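You operate a simulated robot arm through the tools that you are given. There is no shell and no other tool. Be economical: measure what you need, move in short steps, check, and stop when the job is done.

Carry out the task below with a simulated robot arm. There is one attempt and no reset: what you move stays moved.

JOB
Take the coffee cup and put it on the drainer.

Only the result counts: the job must be done as asked and must still hold three seconds after the hand-in. Knocking over, shifting, dropping, spilling or breaking anything else fails it.

ROBOT AND FRAMES
A 7-joint arm with a two-finger parallel gripper, fixed in place. Base frame: the origin is at the foot of the arm, x ahead of it, y to its left, z up. Readings come in m, rad, newtons and seconds.
Its first joint turns from -1.152 to 1.152 rad. Payload 2.4 kg.
The TCP is the grasp point between the finger pads, 0.03 m short of the fingertips. In the tool frame z runs along the fingers and y along their closing line. Largest opening 0.094 m; finger width 0.028, thickness 0.01; the body of the gripper, 0.05 by 0.096 m, starts 0.055 m behind the TCP.
Orientation is told as [roll, pitch, yaw] about the base's x, y, z axes, in that order, counted from this pose: with the fingers straight down and closing along the base's y, the tool's x points along the base's -x, its y along +y and its z along -z.

CONTROLS
- The arm moves only by the tool send_rows. Its argument "commands" is a list of rows, each a list of 2 entries, a list of its own where there are three numbers: the shift along the tool's x, y, z in m, then the turn, a rotation vector about the tool's x, y, z in rad. In form: [[[tx, ty, tz], [wx, wy, wz]], ...]. A call has 1 to 8 rows; each row shifts and turns the commanded pose from where the row before left it, along the tool's axes as they then stand. "grip" is the finger opening in m, from 0 to 0.094, set as the call begins (left out, the last holds). Each row takes 0.2 s and may step no farther than 0.05 m and 0.15 rad from the row before; otherwise, or with a gripper value out of range, the whole call is refused. A pose out of reach is approached as far as the arm can. The call stops where the force on the tool passes 40 N (or 10 N more than at its start, if that is more) or the arm is blocked; 0.2 s more then pass. The fingers move at their own pace (about 0.153 m/s each) and stop on an object; they squeeze with about 26 N. The grip force told is the motor's: it shows also when the fingers shut on nothing. Time passes only in rows, and 0.2 s behind the last, so rows that do not move let the fingers close. The reply holds the time, the measured pose of the TCP, the force on the tool along the base axes, the opening and the grip force, in the units named above and with some noise, and new pictures: "pictures" is both (left out), scene, wrist or none.
- Cameras (640 x 400 px; columns grow to the right, rows downward): "scene" is fixed at [0.0477, 0.4867, 1.4402]; the picture's right is [-0.62, -0.79, 0.00], its down [-0.48, 0.38, -0.79] and it looks along [0.62, -0.49, -0.61] (base axes); focal length 353 px, centre (320, 200). "wrist" rides on the gripper at [-0.037, 0, -0.058] in the tool frame; the picture's right is [0.00, -1.00, 0.00], its down [0.97, 0.00, -0.24] and it looks along [0.24, 0.00, 0.97] (tool axes); focal length 218 px, centre (320, 200).
- locate(camera, pixels): for up to 12 pixels [column, row] of the newest picture of that camera ("zoom" is the newest enlarged one), the place [x, y, z] in the base frame of the surface seen there, good to about 0.002 m. No time passes.
- inspect(camera, box): a new picture of the part [left, top, right, bottom] of that camera's present view, enlarged. No time passes.
- sign_off(): hands the job in; it is judged then, once.

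Work in short steps. Measure before you move; look again where a grasp or a placing could have gone wrong, and mend it. You have 60 turns and 120 pictures in all, those below and enlarged ones among them. Open the gripper and draw the arm clear of the work before you hand the job in, unless the task says otherwise; then end with one line.

The tools are called after ">>>" as a command line: name --argument value ..., lists and objects as JSON in quotes. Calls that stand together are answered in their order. send_rows: Moves the arm, as the interface text tells. Its arguments: {"type":"object","properties":{"commands":{"type":"array","items":{"type":"array"}},"grip":{"type":"number"},"pictures":{"type":"string","enum":["both","scene","wrist","none"]}},"required":["commands"]} The other tools are called the same way: locate (camera, pixels) gives the place of the surface under pixels of a picture; inspect (camera, box) takes an enlarged picture of a part of a camera's view; sign_off () hands the job in.

At the start:

```text
time: 0.0
eef_pos: [0.4159, 0.0451, 1.1143]
ee_rot: [0.001, 0.0, 0.0]
contact_force: [1.0, 0.6, -0.5]
gripper_width: 0.0939
grip_force: 0.1
```

scene: 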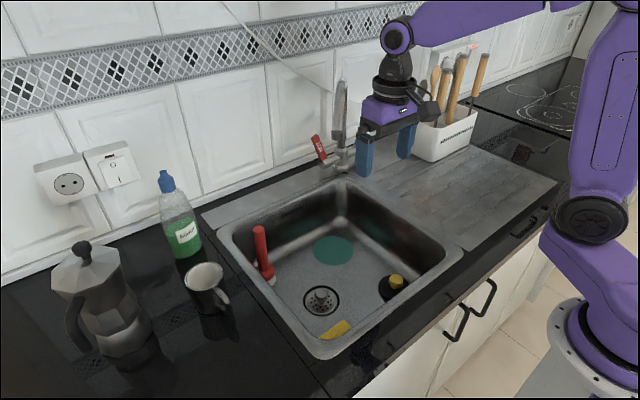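
wrist: 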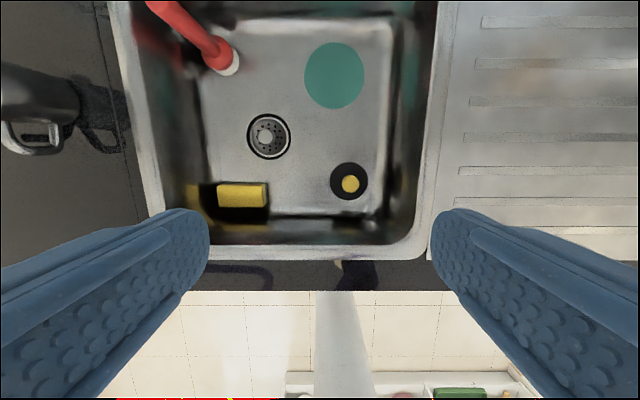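

The cup is at about (207,287) in the scene picture; the drainer is the ribbed area right of the sink (~(450,190)). I enlarge the cup and locate key points.

>>> inspect --camera "scene" --box '[150, 230, 270, 350]'

>>> locate --camera "scene" --pixels '[[204, 264], [187, 278], [221, 272], [204, 290], [223, 296], [228, 306], [212, 312], [450, 190], [400, 185], [490, 190], [440, 215], [262, 230]]'

```text
3.33 times, centred on (210, 290) of scene
```

zoom: 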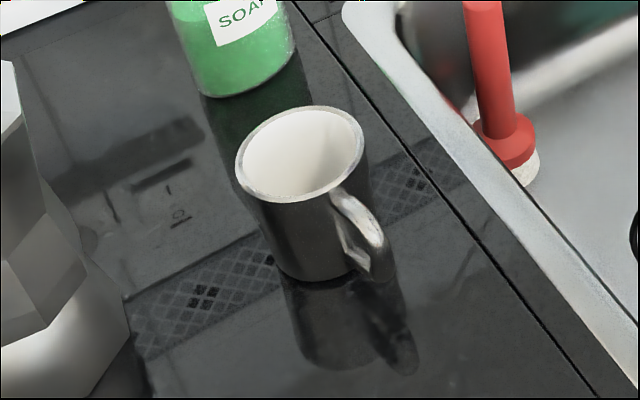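

```text
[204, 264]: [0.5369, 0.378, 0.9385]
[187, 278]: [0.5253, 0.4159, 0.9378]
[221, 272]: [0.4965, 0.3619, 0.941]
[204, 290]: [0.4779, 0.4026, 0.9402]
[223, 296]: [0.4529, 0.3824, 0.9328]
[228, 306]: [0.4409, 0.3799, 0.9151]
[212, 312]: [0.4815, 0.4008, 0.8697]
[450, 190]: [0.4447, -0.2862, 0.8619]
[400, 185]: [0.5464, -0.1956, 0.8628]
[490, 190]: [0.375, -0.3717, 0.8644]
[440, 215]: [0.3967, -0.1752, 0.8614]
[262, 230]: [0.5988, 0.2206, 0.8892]
```

The zoom shows the rim ellipse centred near (300,155) and the handle going to lower-right at (365,235). I measure rim points.

>>> locate --camera "zoom" --pixels '[[239, 166], [362, 145], [315, 109], [288, 200], [335, 190], [258, 130], [340, 193], [375, 220], [388, 262], [310, 275], [230, 75], [375, 275]]'

>>> locate --camera "scene" --pixels '[[465, 250], [558, 183], [470, 147], [440, 165], [420, 160], [347, 180], [395, 170], [415, 130], [440, 160], [366, 170], [404, 156], [120, 290]]'

```text
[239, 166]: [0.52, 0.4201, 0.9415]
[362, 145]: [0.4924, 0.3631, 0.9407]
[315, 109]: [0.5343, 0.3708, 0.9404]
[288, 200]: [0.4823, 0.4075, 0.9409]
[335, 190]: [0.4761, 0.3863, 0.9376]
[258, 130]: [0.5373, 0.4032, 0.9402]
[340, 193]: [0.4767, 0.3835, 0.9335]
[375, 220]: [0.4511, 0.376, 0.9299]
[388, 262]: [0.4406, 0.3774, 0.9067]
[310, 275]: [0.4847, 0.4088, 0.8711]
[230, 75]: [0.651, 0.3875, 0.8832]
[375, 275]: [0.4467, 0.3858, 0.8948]
```

```text
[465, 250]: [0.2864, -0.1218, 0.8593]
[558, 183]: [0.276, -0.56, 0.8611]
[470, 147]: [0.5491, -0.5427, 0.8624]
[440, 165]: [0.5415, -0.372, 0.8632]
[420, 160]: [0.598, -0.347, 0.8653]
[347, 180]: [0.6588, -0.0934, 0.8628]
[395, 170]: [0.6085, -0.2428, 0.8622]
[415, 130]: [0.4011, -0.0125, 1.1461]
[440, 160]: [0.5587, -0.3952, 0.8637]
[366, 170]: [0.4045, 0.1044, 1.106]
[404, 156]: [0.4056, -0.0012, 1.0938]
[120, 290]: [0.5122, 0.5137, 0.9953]
```

Cup centre ≈ (0.508, 0.391), rim z ≈ 0.941, diameter ≈ 0.066, handle toward -x: closing along y fits. I check the clearances of moka pot and bottle, and whatever is on the drainer.

>>> locate --camera "scene" --pixels '[[85, 248], [122, 265], [145, 310], [155, 340], [110, 330], [167, 175], [175, 200], [198, 235], [190, 250], [258, 232], [318, 140], [340, 90]]'

>>> inspect --camera "scene" --box '[330, 110, 570, 260]'

```text
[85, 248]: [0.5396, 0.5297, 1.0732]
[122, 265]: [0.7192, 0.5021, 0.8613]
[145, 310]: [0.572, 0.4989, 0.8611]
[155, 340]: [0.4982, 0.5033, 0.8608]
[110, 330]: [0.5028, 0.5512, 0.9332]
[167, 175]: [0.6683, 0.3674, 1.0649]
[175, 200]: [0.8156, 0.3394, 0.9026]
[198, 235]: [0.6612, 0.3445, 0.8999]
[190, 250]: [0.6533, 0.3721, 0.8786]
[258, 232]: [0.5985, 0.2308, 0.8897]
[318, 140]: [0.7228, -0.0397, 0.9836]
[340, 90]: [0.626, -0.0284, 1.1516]
```

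```text
2.67 times, centred on (450, 185) of scene
```

zoom: 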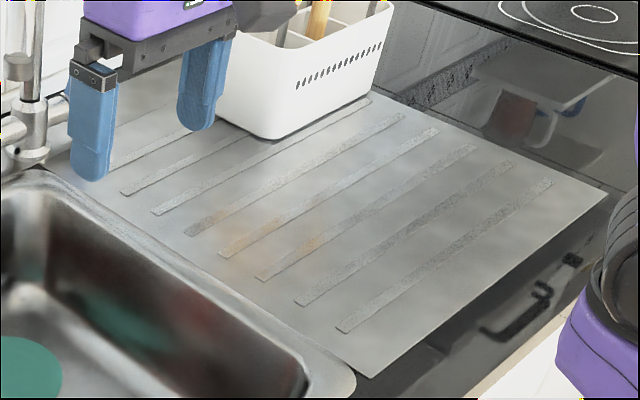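

The drainer is clear at about (0.44, -0.30); pot (y>0.50) and bottle (x>0.62) leave room. I go over above the cup at the present height.

>>> send_rows --commands '[[[-0.0115, 0.0432, 0], [0, 0, 0]], [[-0.0115, 0.0432, 0], [0, 0, 0]], [[-0.0115, 0.0432, 0], [0, 0, 0]], [[-0.0115, 0.0432, 0], [0, 0, 0]], [[-0.0115, 0.0432, 0], [0, 0, 0]], [[-0.0115, 0.0432, 0], [0, 0, 0]], [[-0.0115, 0.0432, 0], [0, 0, 0]], [[-0.0115, 0.0432, 0], [0, 0, 0]]]' --grip 0.094

```text
time: 1.8
eef_pos: [0.5097, 0.3903, 1.1144]
ee_rot: [-0.001, 0.001, -0.003]
contact_force: [0.1, -0.3, 0.0]
gripper_width: 0.0937
grip_force: 0.1
```

scene: 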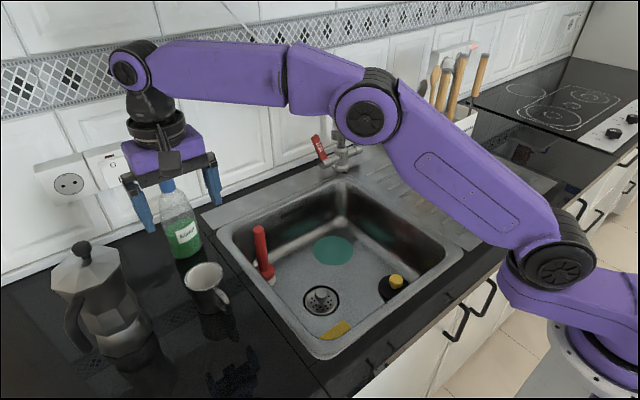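
wrist: 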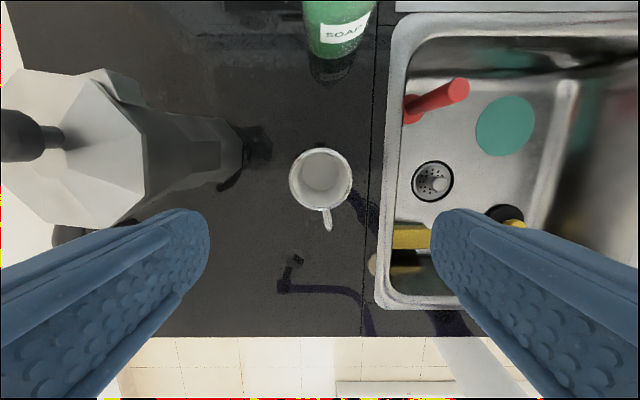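

The cup is centred at (320,178) in the wrist view, so y is aligned. I verify the rim points from above.

>>> locate --camera "wrist" --pixels '[[291, 180], [350, 180], [321, 149], [318, 208], [328, 228], [150, 150], [220, 150], [340, 55]]'

```text
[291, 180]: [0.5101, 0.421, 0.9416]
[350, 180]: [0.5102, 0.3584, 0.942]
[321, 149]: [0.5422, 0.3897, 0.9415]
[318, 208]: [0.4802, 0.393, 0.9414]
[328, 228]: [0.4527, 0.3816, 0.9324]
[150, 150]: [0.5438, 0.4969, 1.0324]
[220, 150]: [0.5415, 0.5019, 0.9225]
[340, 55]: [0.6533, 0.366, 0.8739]
```

Centre (0.511, 0.390) is straight below the TCP. I go down 0.199 m to z ≈ 0.915.

>>> send_rows --commands '[[[0, 0, 0.04], [0, 0, 0]], [[0, 0, 0.04], [0, 0, 0]], [[0, 0, 0.04], [0, 0, 0]], [[0, 0, 0.03], [0, 0, 0]], [[0, 0, 0.025], [0, 0, 0]], [[0, 0, 0.024], [0, 0, 0]]]'

```text
time: 3.2
eef_pos: [0.5088, 0.3912, 0.9163]
ee_rot: [-0.001, -0.001, 0.001]
contact_force: [-0.2, 0.7, 0.7]
gripper_width: 0.0939
grip_force: 0.2
```

scene: 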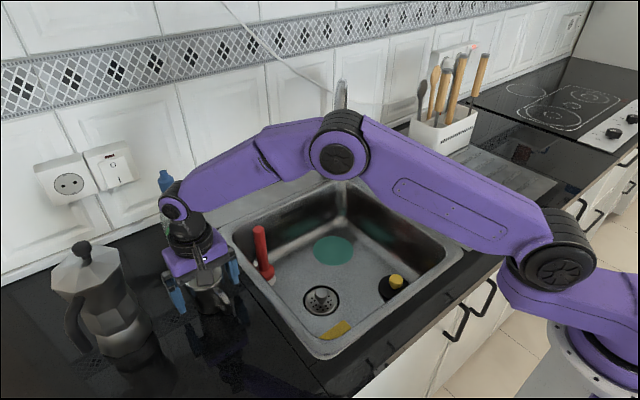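
wrist: 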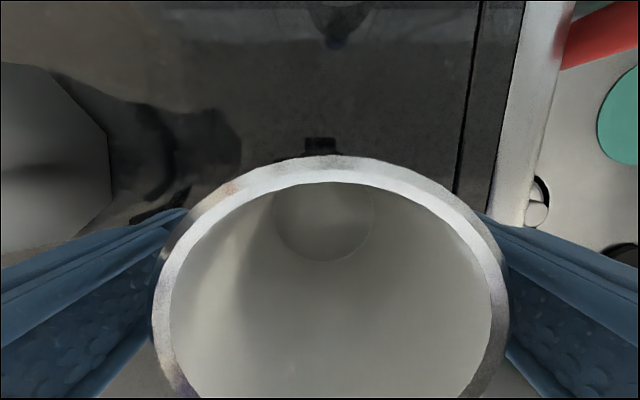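

The fingers straddle the cup with no contact force. Now I close them.

>>> send_rows --commands '[[[0, 0, 0], [0, 0, 0]], [[0, 0, 0], [0, 0, 0]], [[0, 0, 0], [0, 0, 0]]]' --grip 0.0 --pictures "wrist"

```text
time: 4.0
eef_pos: [0.5083, 0.3919, 0.9152]
ee_rot: [0.001, 0.001, -0.001]
contact_force: [-0.3, 0.1, -0.3]
gripper_width: 0.0685
grip_force: 26.1
```

wrist: 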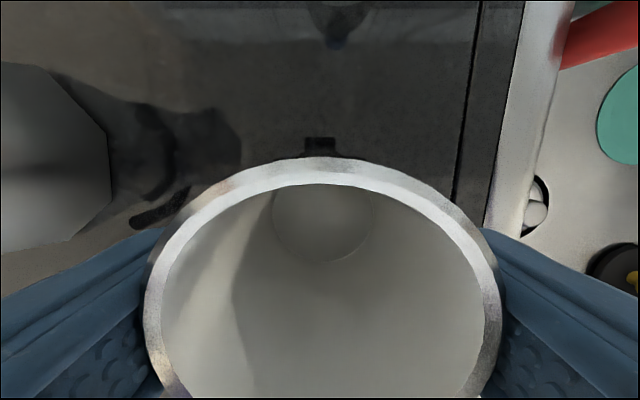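

The grip holds at 0.0685 m with 26 N. I lift straight up by 0.18 m.

>>> send_rows --commands '[[[0, 0, -0.02], [0, 0, 0]], [[0, 0, -0.03], [0, 0, 0]], [[0, 0, -0.04], [0, 0, 0]], [[0, 0, -0.04], [0, 0, 0]], [[0, 0, -0.03], [0, 0, 0]], [[0, 0, -0.02], [0, 0, 0]]]'

```text
time: 5.4
eef_pos: [0.5065, 0.3907, 1.0948]
ee_rot: [-0.001, 0.0, 0.002]
contact_force: [-0.8, 0.1, -1.4]
gripper_width: 0.0686
grip_force: 25.9
```

scene: 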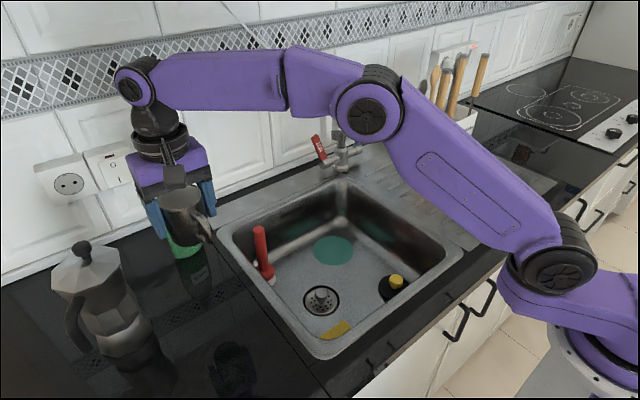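
wrist: 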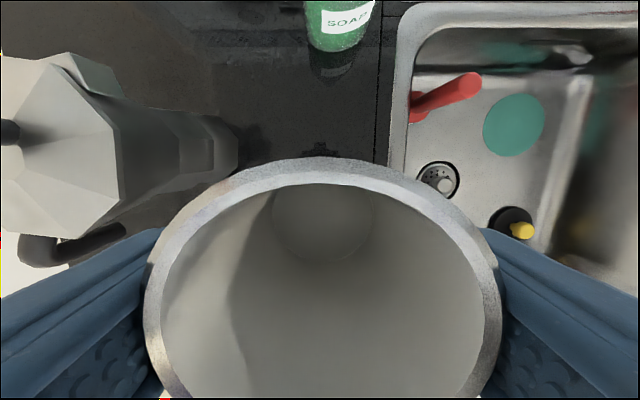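

The cup came up upright. I carry it across the sink toward (0.43, -0.30), first half.

>>> send_rows --commands '[[[0.008, -0.03, 0], [0, 0, 0]], [[0.008, -0.043, 0], [0, 0, 0]], [[0.008, -0.044, 0], [0, 0, 0]], [[0.008, -0.044, 0], [0, 0, 0]], [[0.008, -0.044, 0], [0, 0, 0]], [[0.008, -0.044, 0], [0, 0, 0]], [[0.008, -0.044, 0], [0, 0, 0]], [[0.004, -0.044, 0], [0, 0, 0]]]' --pictures "scene"

```text
time: 7.2
eef_pos: [0.4471, 0.0531, 1.0961]
ee_rot: [0.0, 0.001, 0.001]
contact_force: [0.1, -0.5, -1.5]
gripper_width: 0.0687
grip_force: 25.6
```

scene: 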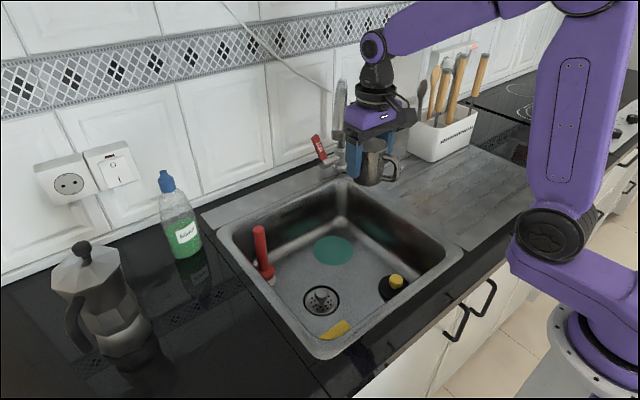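

The cup is held steady near (375,160), well clear of the tap. I continue to y ≈ -0.29.

>>> send_rows --commands '[[[0.002, -0.043, 0], [0, 0, 0]], [[0.002, -0.043, 0], [0, 0, 0]], [[0.002, -0.043, 0], [0, 0, 0]], [[0.002, -0.043, 0], [0, 0, 0]], [[0.002, -0.043, 0], [0, 0, 0]], [[0.002, -0.043, 0], [0, 0, 0]], [[0.002, -0.043, 0], [0, 0, 0]], [[0.002, -0.04, 0], [0, 0, 0]]]'

```text
time: 9.0
eef_pos: [0.4317, -0.2882, 1.0961]
ee_rot: [0.0, -0.001, 0.0]
contact_force: [1.2, 0.4, -0.8]
gripper_width: 0.0689
grip_force: 26.0
```

scene: 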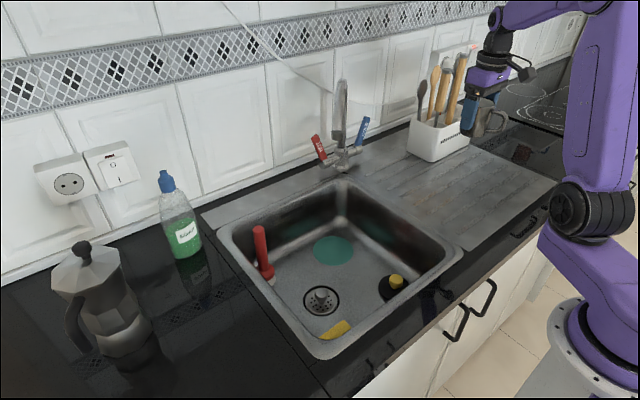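
wrist: 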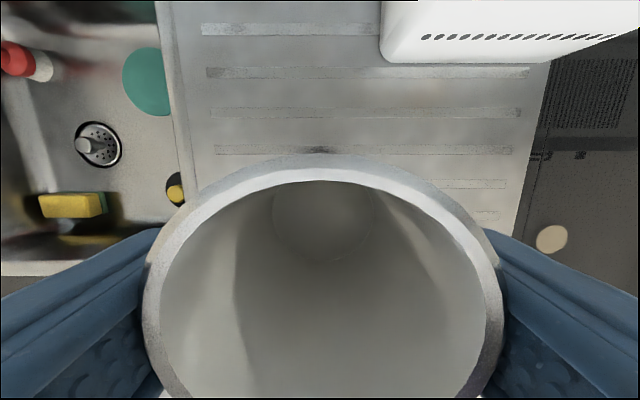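

The cup is over the drainer. I measure the surface height and the distance to the utensil box's front face.

>>> locate --camera "wrist" --pixels '[[400, 62], [540, 62], [260, 72], [260, 92], [260, 112], [260, 150], [260, 130], [450, 185], [510, 220], [180, 210], [545, 80]]'

>>> locate --camera "scene" --pixels '[[450, 190], [460, 200], [470, 185], [440, 185], [480, 200], [455, 210], [430, 160]]'

```text
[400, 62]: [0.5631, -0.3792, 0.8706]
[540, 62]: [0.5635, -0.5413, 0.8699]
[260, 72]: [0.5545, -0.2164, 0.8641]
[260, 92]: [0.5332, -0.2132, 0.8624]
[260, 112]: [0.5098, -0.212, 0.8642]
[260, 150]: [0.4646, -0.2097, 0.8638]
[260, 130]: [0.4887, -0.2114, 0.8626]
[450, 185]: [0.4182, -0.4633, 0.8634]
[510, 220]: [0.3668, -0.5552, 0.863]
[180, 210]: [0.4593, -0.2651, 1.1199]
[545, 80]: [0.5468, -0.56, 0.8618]
```

```text
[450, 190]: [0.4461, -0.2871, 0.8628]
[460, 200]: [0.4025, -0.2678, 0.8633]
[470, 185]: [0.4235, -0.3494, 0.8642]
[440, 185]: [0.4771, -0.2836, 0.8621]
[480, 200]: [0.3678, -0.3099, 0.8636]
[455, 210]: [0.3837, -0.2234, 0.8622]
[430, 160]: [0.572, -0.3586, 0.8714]
```

Surface is 0.8625 with ribs at 0.864 (x ≈ 0.42 and 0.465); the box is at x > 0.56. I shift 0.01 forward so the cup sits across two ribs, and descend to z ≈ 0.925.

>>> send_rows --commands '[[[-0.01, 0, 0.02], [0, 0, 0]], [[0, 0, 0.04], [0, 0, 0]], [[0, 0, 0.04], [0, 0, 0]], [[0, 0, 0.03], [0, 0, 0]], [[0, 0, 0.025], [0, 0, 0]], [[0, 0, 0.015], [0, 0, 0]]]' --pictures "scene"

```text
time: 10.4
eef_pos: [0.4413, -0.2861, 0.924]
ee_rot: [0.001, -0.002, -0.001]
contact_force: [0.2, -0.3, -0.8]
gripper_width: 0.0689
grip_force: 26.1
```

scene: 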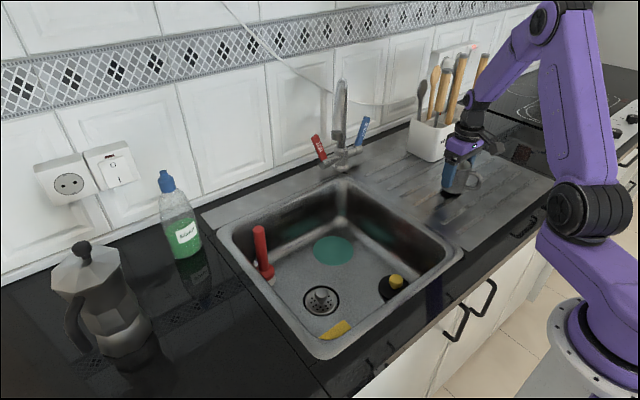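

Still a few mm above. I lower in small steps watching for the vertical force.

>>> send_rows --commands '[[[0, 0, 0.002], [0, 0, 0]], [[0, 0, 0.002], [0, 0, 0]], [[0, 0, 0.0015], [0, 0, 0]]]' --pictures "none"

```text
time: 11.2
eef_pos: [0.4421, -0.2867, 0.9196]
ee_rot: [0.001, 0.0, -0.001]
contact_force: [-0.1, -1.0, -0.4]
gripper_width: 0.0687
grip_force: 26.3
```

No contact yet; I continue by 1 mm rows.

>>> send_rows --commands '[[[0, 0, 0.001], [0, 0, 0]], [[0, 0, 0.001], [0, 0, 0]]]' --pictures "none"

```text
time: 11.8
eef_pos: [0.4416, -0.2871, 0.918]
ee_rot: [0.0, 0.001, 0.0]
contact_force: [0.6, 0.5, -1.5]
gripper_width: 0.0685
grip_force: 26.1
```

Still free (force −1.5 N is the cup's weight); 1 mm at a time more.

>>> send_rows --commands '[[[0, 0, 0.001], [0, 0, 0]], [[0, 0, 0.0005], [0, 0, 0]]]' --pictures "scene"

>>> inspect --camera "scene" --box '[410, 130, 510, 220]'

```text
time: 12.4
eef_pos: [0.4418, -0.2883, 0.9176]
ee_rot: [0.0, -0.002, 0.0]
contact_force: [0.3, -0.1, 7.8]
gripper_width: 0.0687
grip_force: 26.1
```

scene: 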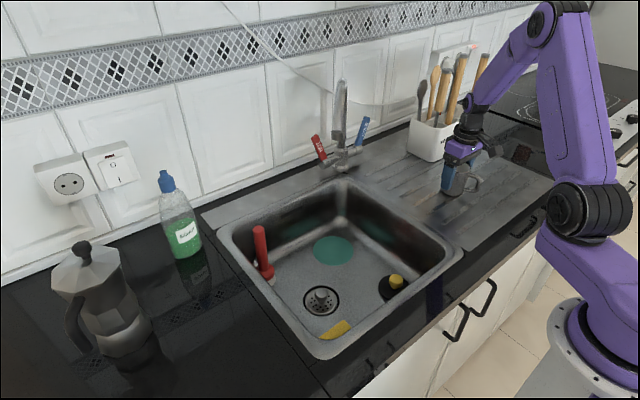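

```text
4.44 times, centred on (460, 175) of scene
```

zoom: 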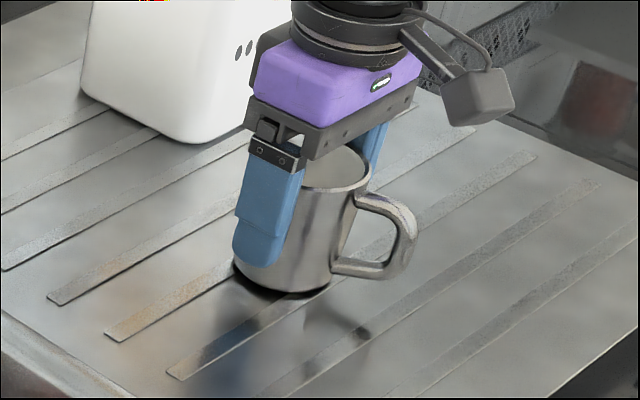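

Contact: +7.8 N, and the zoom shows the cup standing on the drainer. I open the fingers.

>>> send_rows --commands '[[[0, 0, 0], [0, 0, 0]], [[0, 0, 0], [0, 0, 0]], [[0, 0, 0], [0, 0, 0]]]' --grip 0.094 --pictures "wrist"

```text
time: 13.2
eef_pos: [0.4403, -0.2864, 0.9156]
ee_rot: [0.001, -0.001, 0.0]
contact_force: [0.1, 0.4, 0.0]
gripper_width: 0.0938
grip_force: 0.1
```

wrist: 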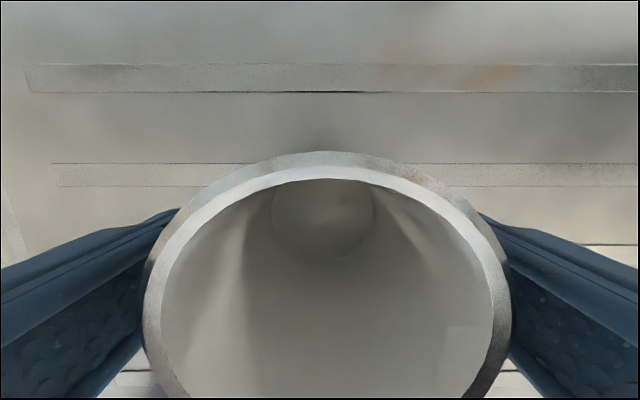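

The fingers are open (0.094) and free of the cup. I draw straight up.

>>> send_rows --commands '[[[0, 0, -0.02], [0, 0, 0]], [[0, 0, -0.03], [0, 0, 0]], [[0, 0, -0.04], [0, 0, 0]], [[0, 0, -0.04], [0, 0, 0]], [[0, 0, -0.04], [0, 0, 0]], [[0, 0, -0.03], [0, 0, 0]]]'

```text
time: 14.6
eef_pos: [0.4429, -0.287, 1.1167]
ee_rot: [-0.003, 0.0, -0.001]
contact_force: [-0.1, -0.4, 0.4]
gripper_width: 0.0938
grip_force: 0.0
```

scene: 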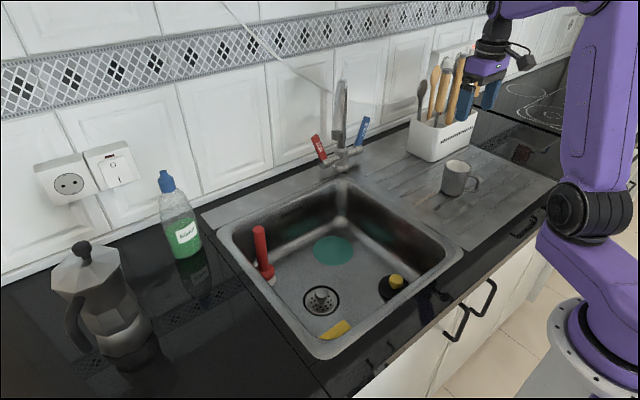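
wrist: 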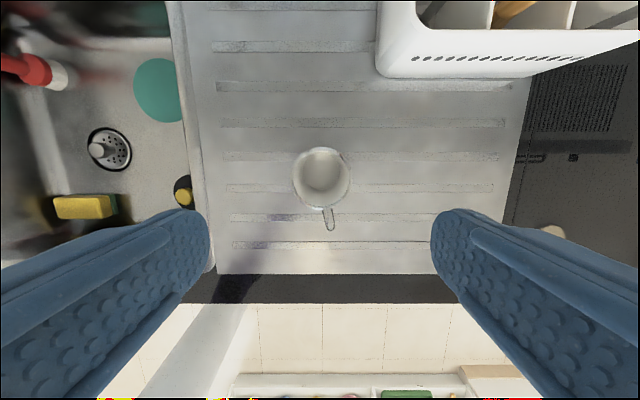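

The cup stands upright on the drainer at (456,178), everything else is unmoved, and the arm is clear above it. I hand in.

>>> sign_off

```text
The job is handed in.
```

The coffee cup is standing upright on the drainer, nothing else was moved, and the gripper is open and clear above it.
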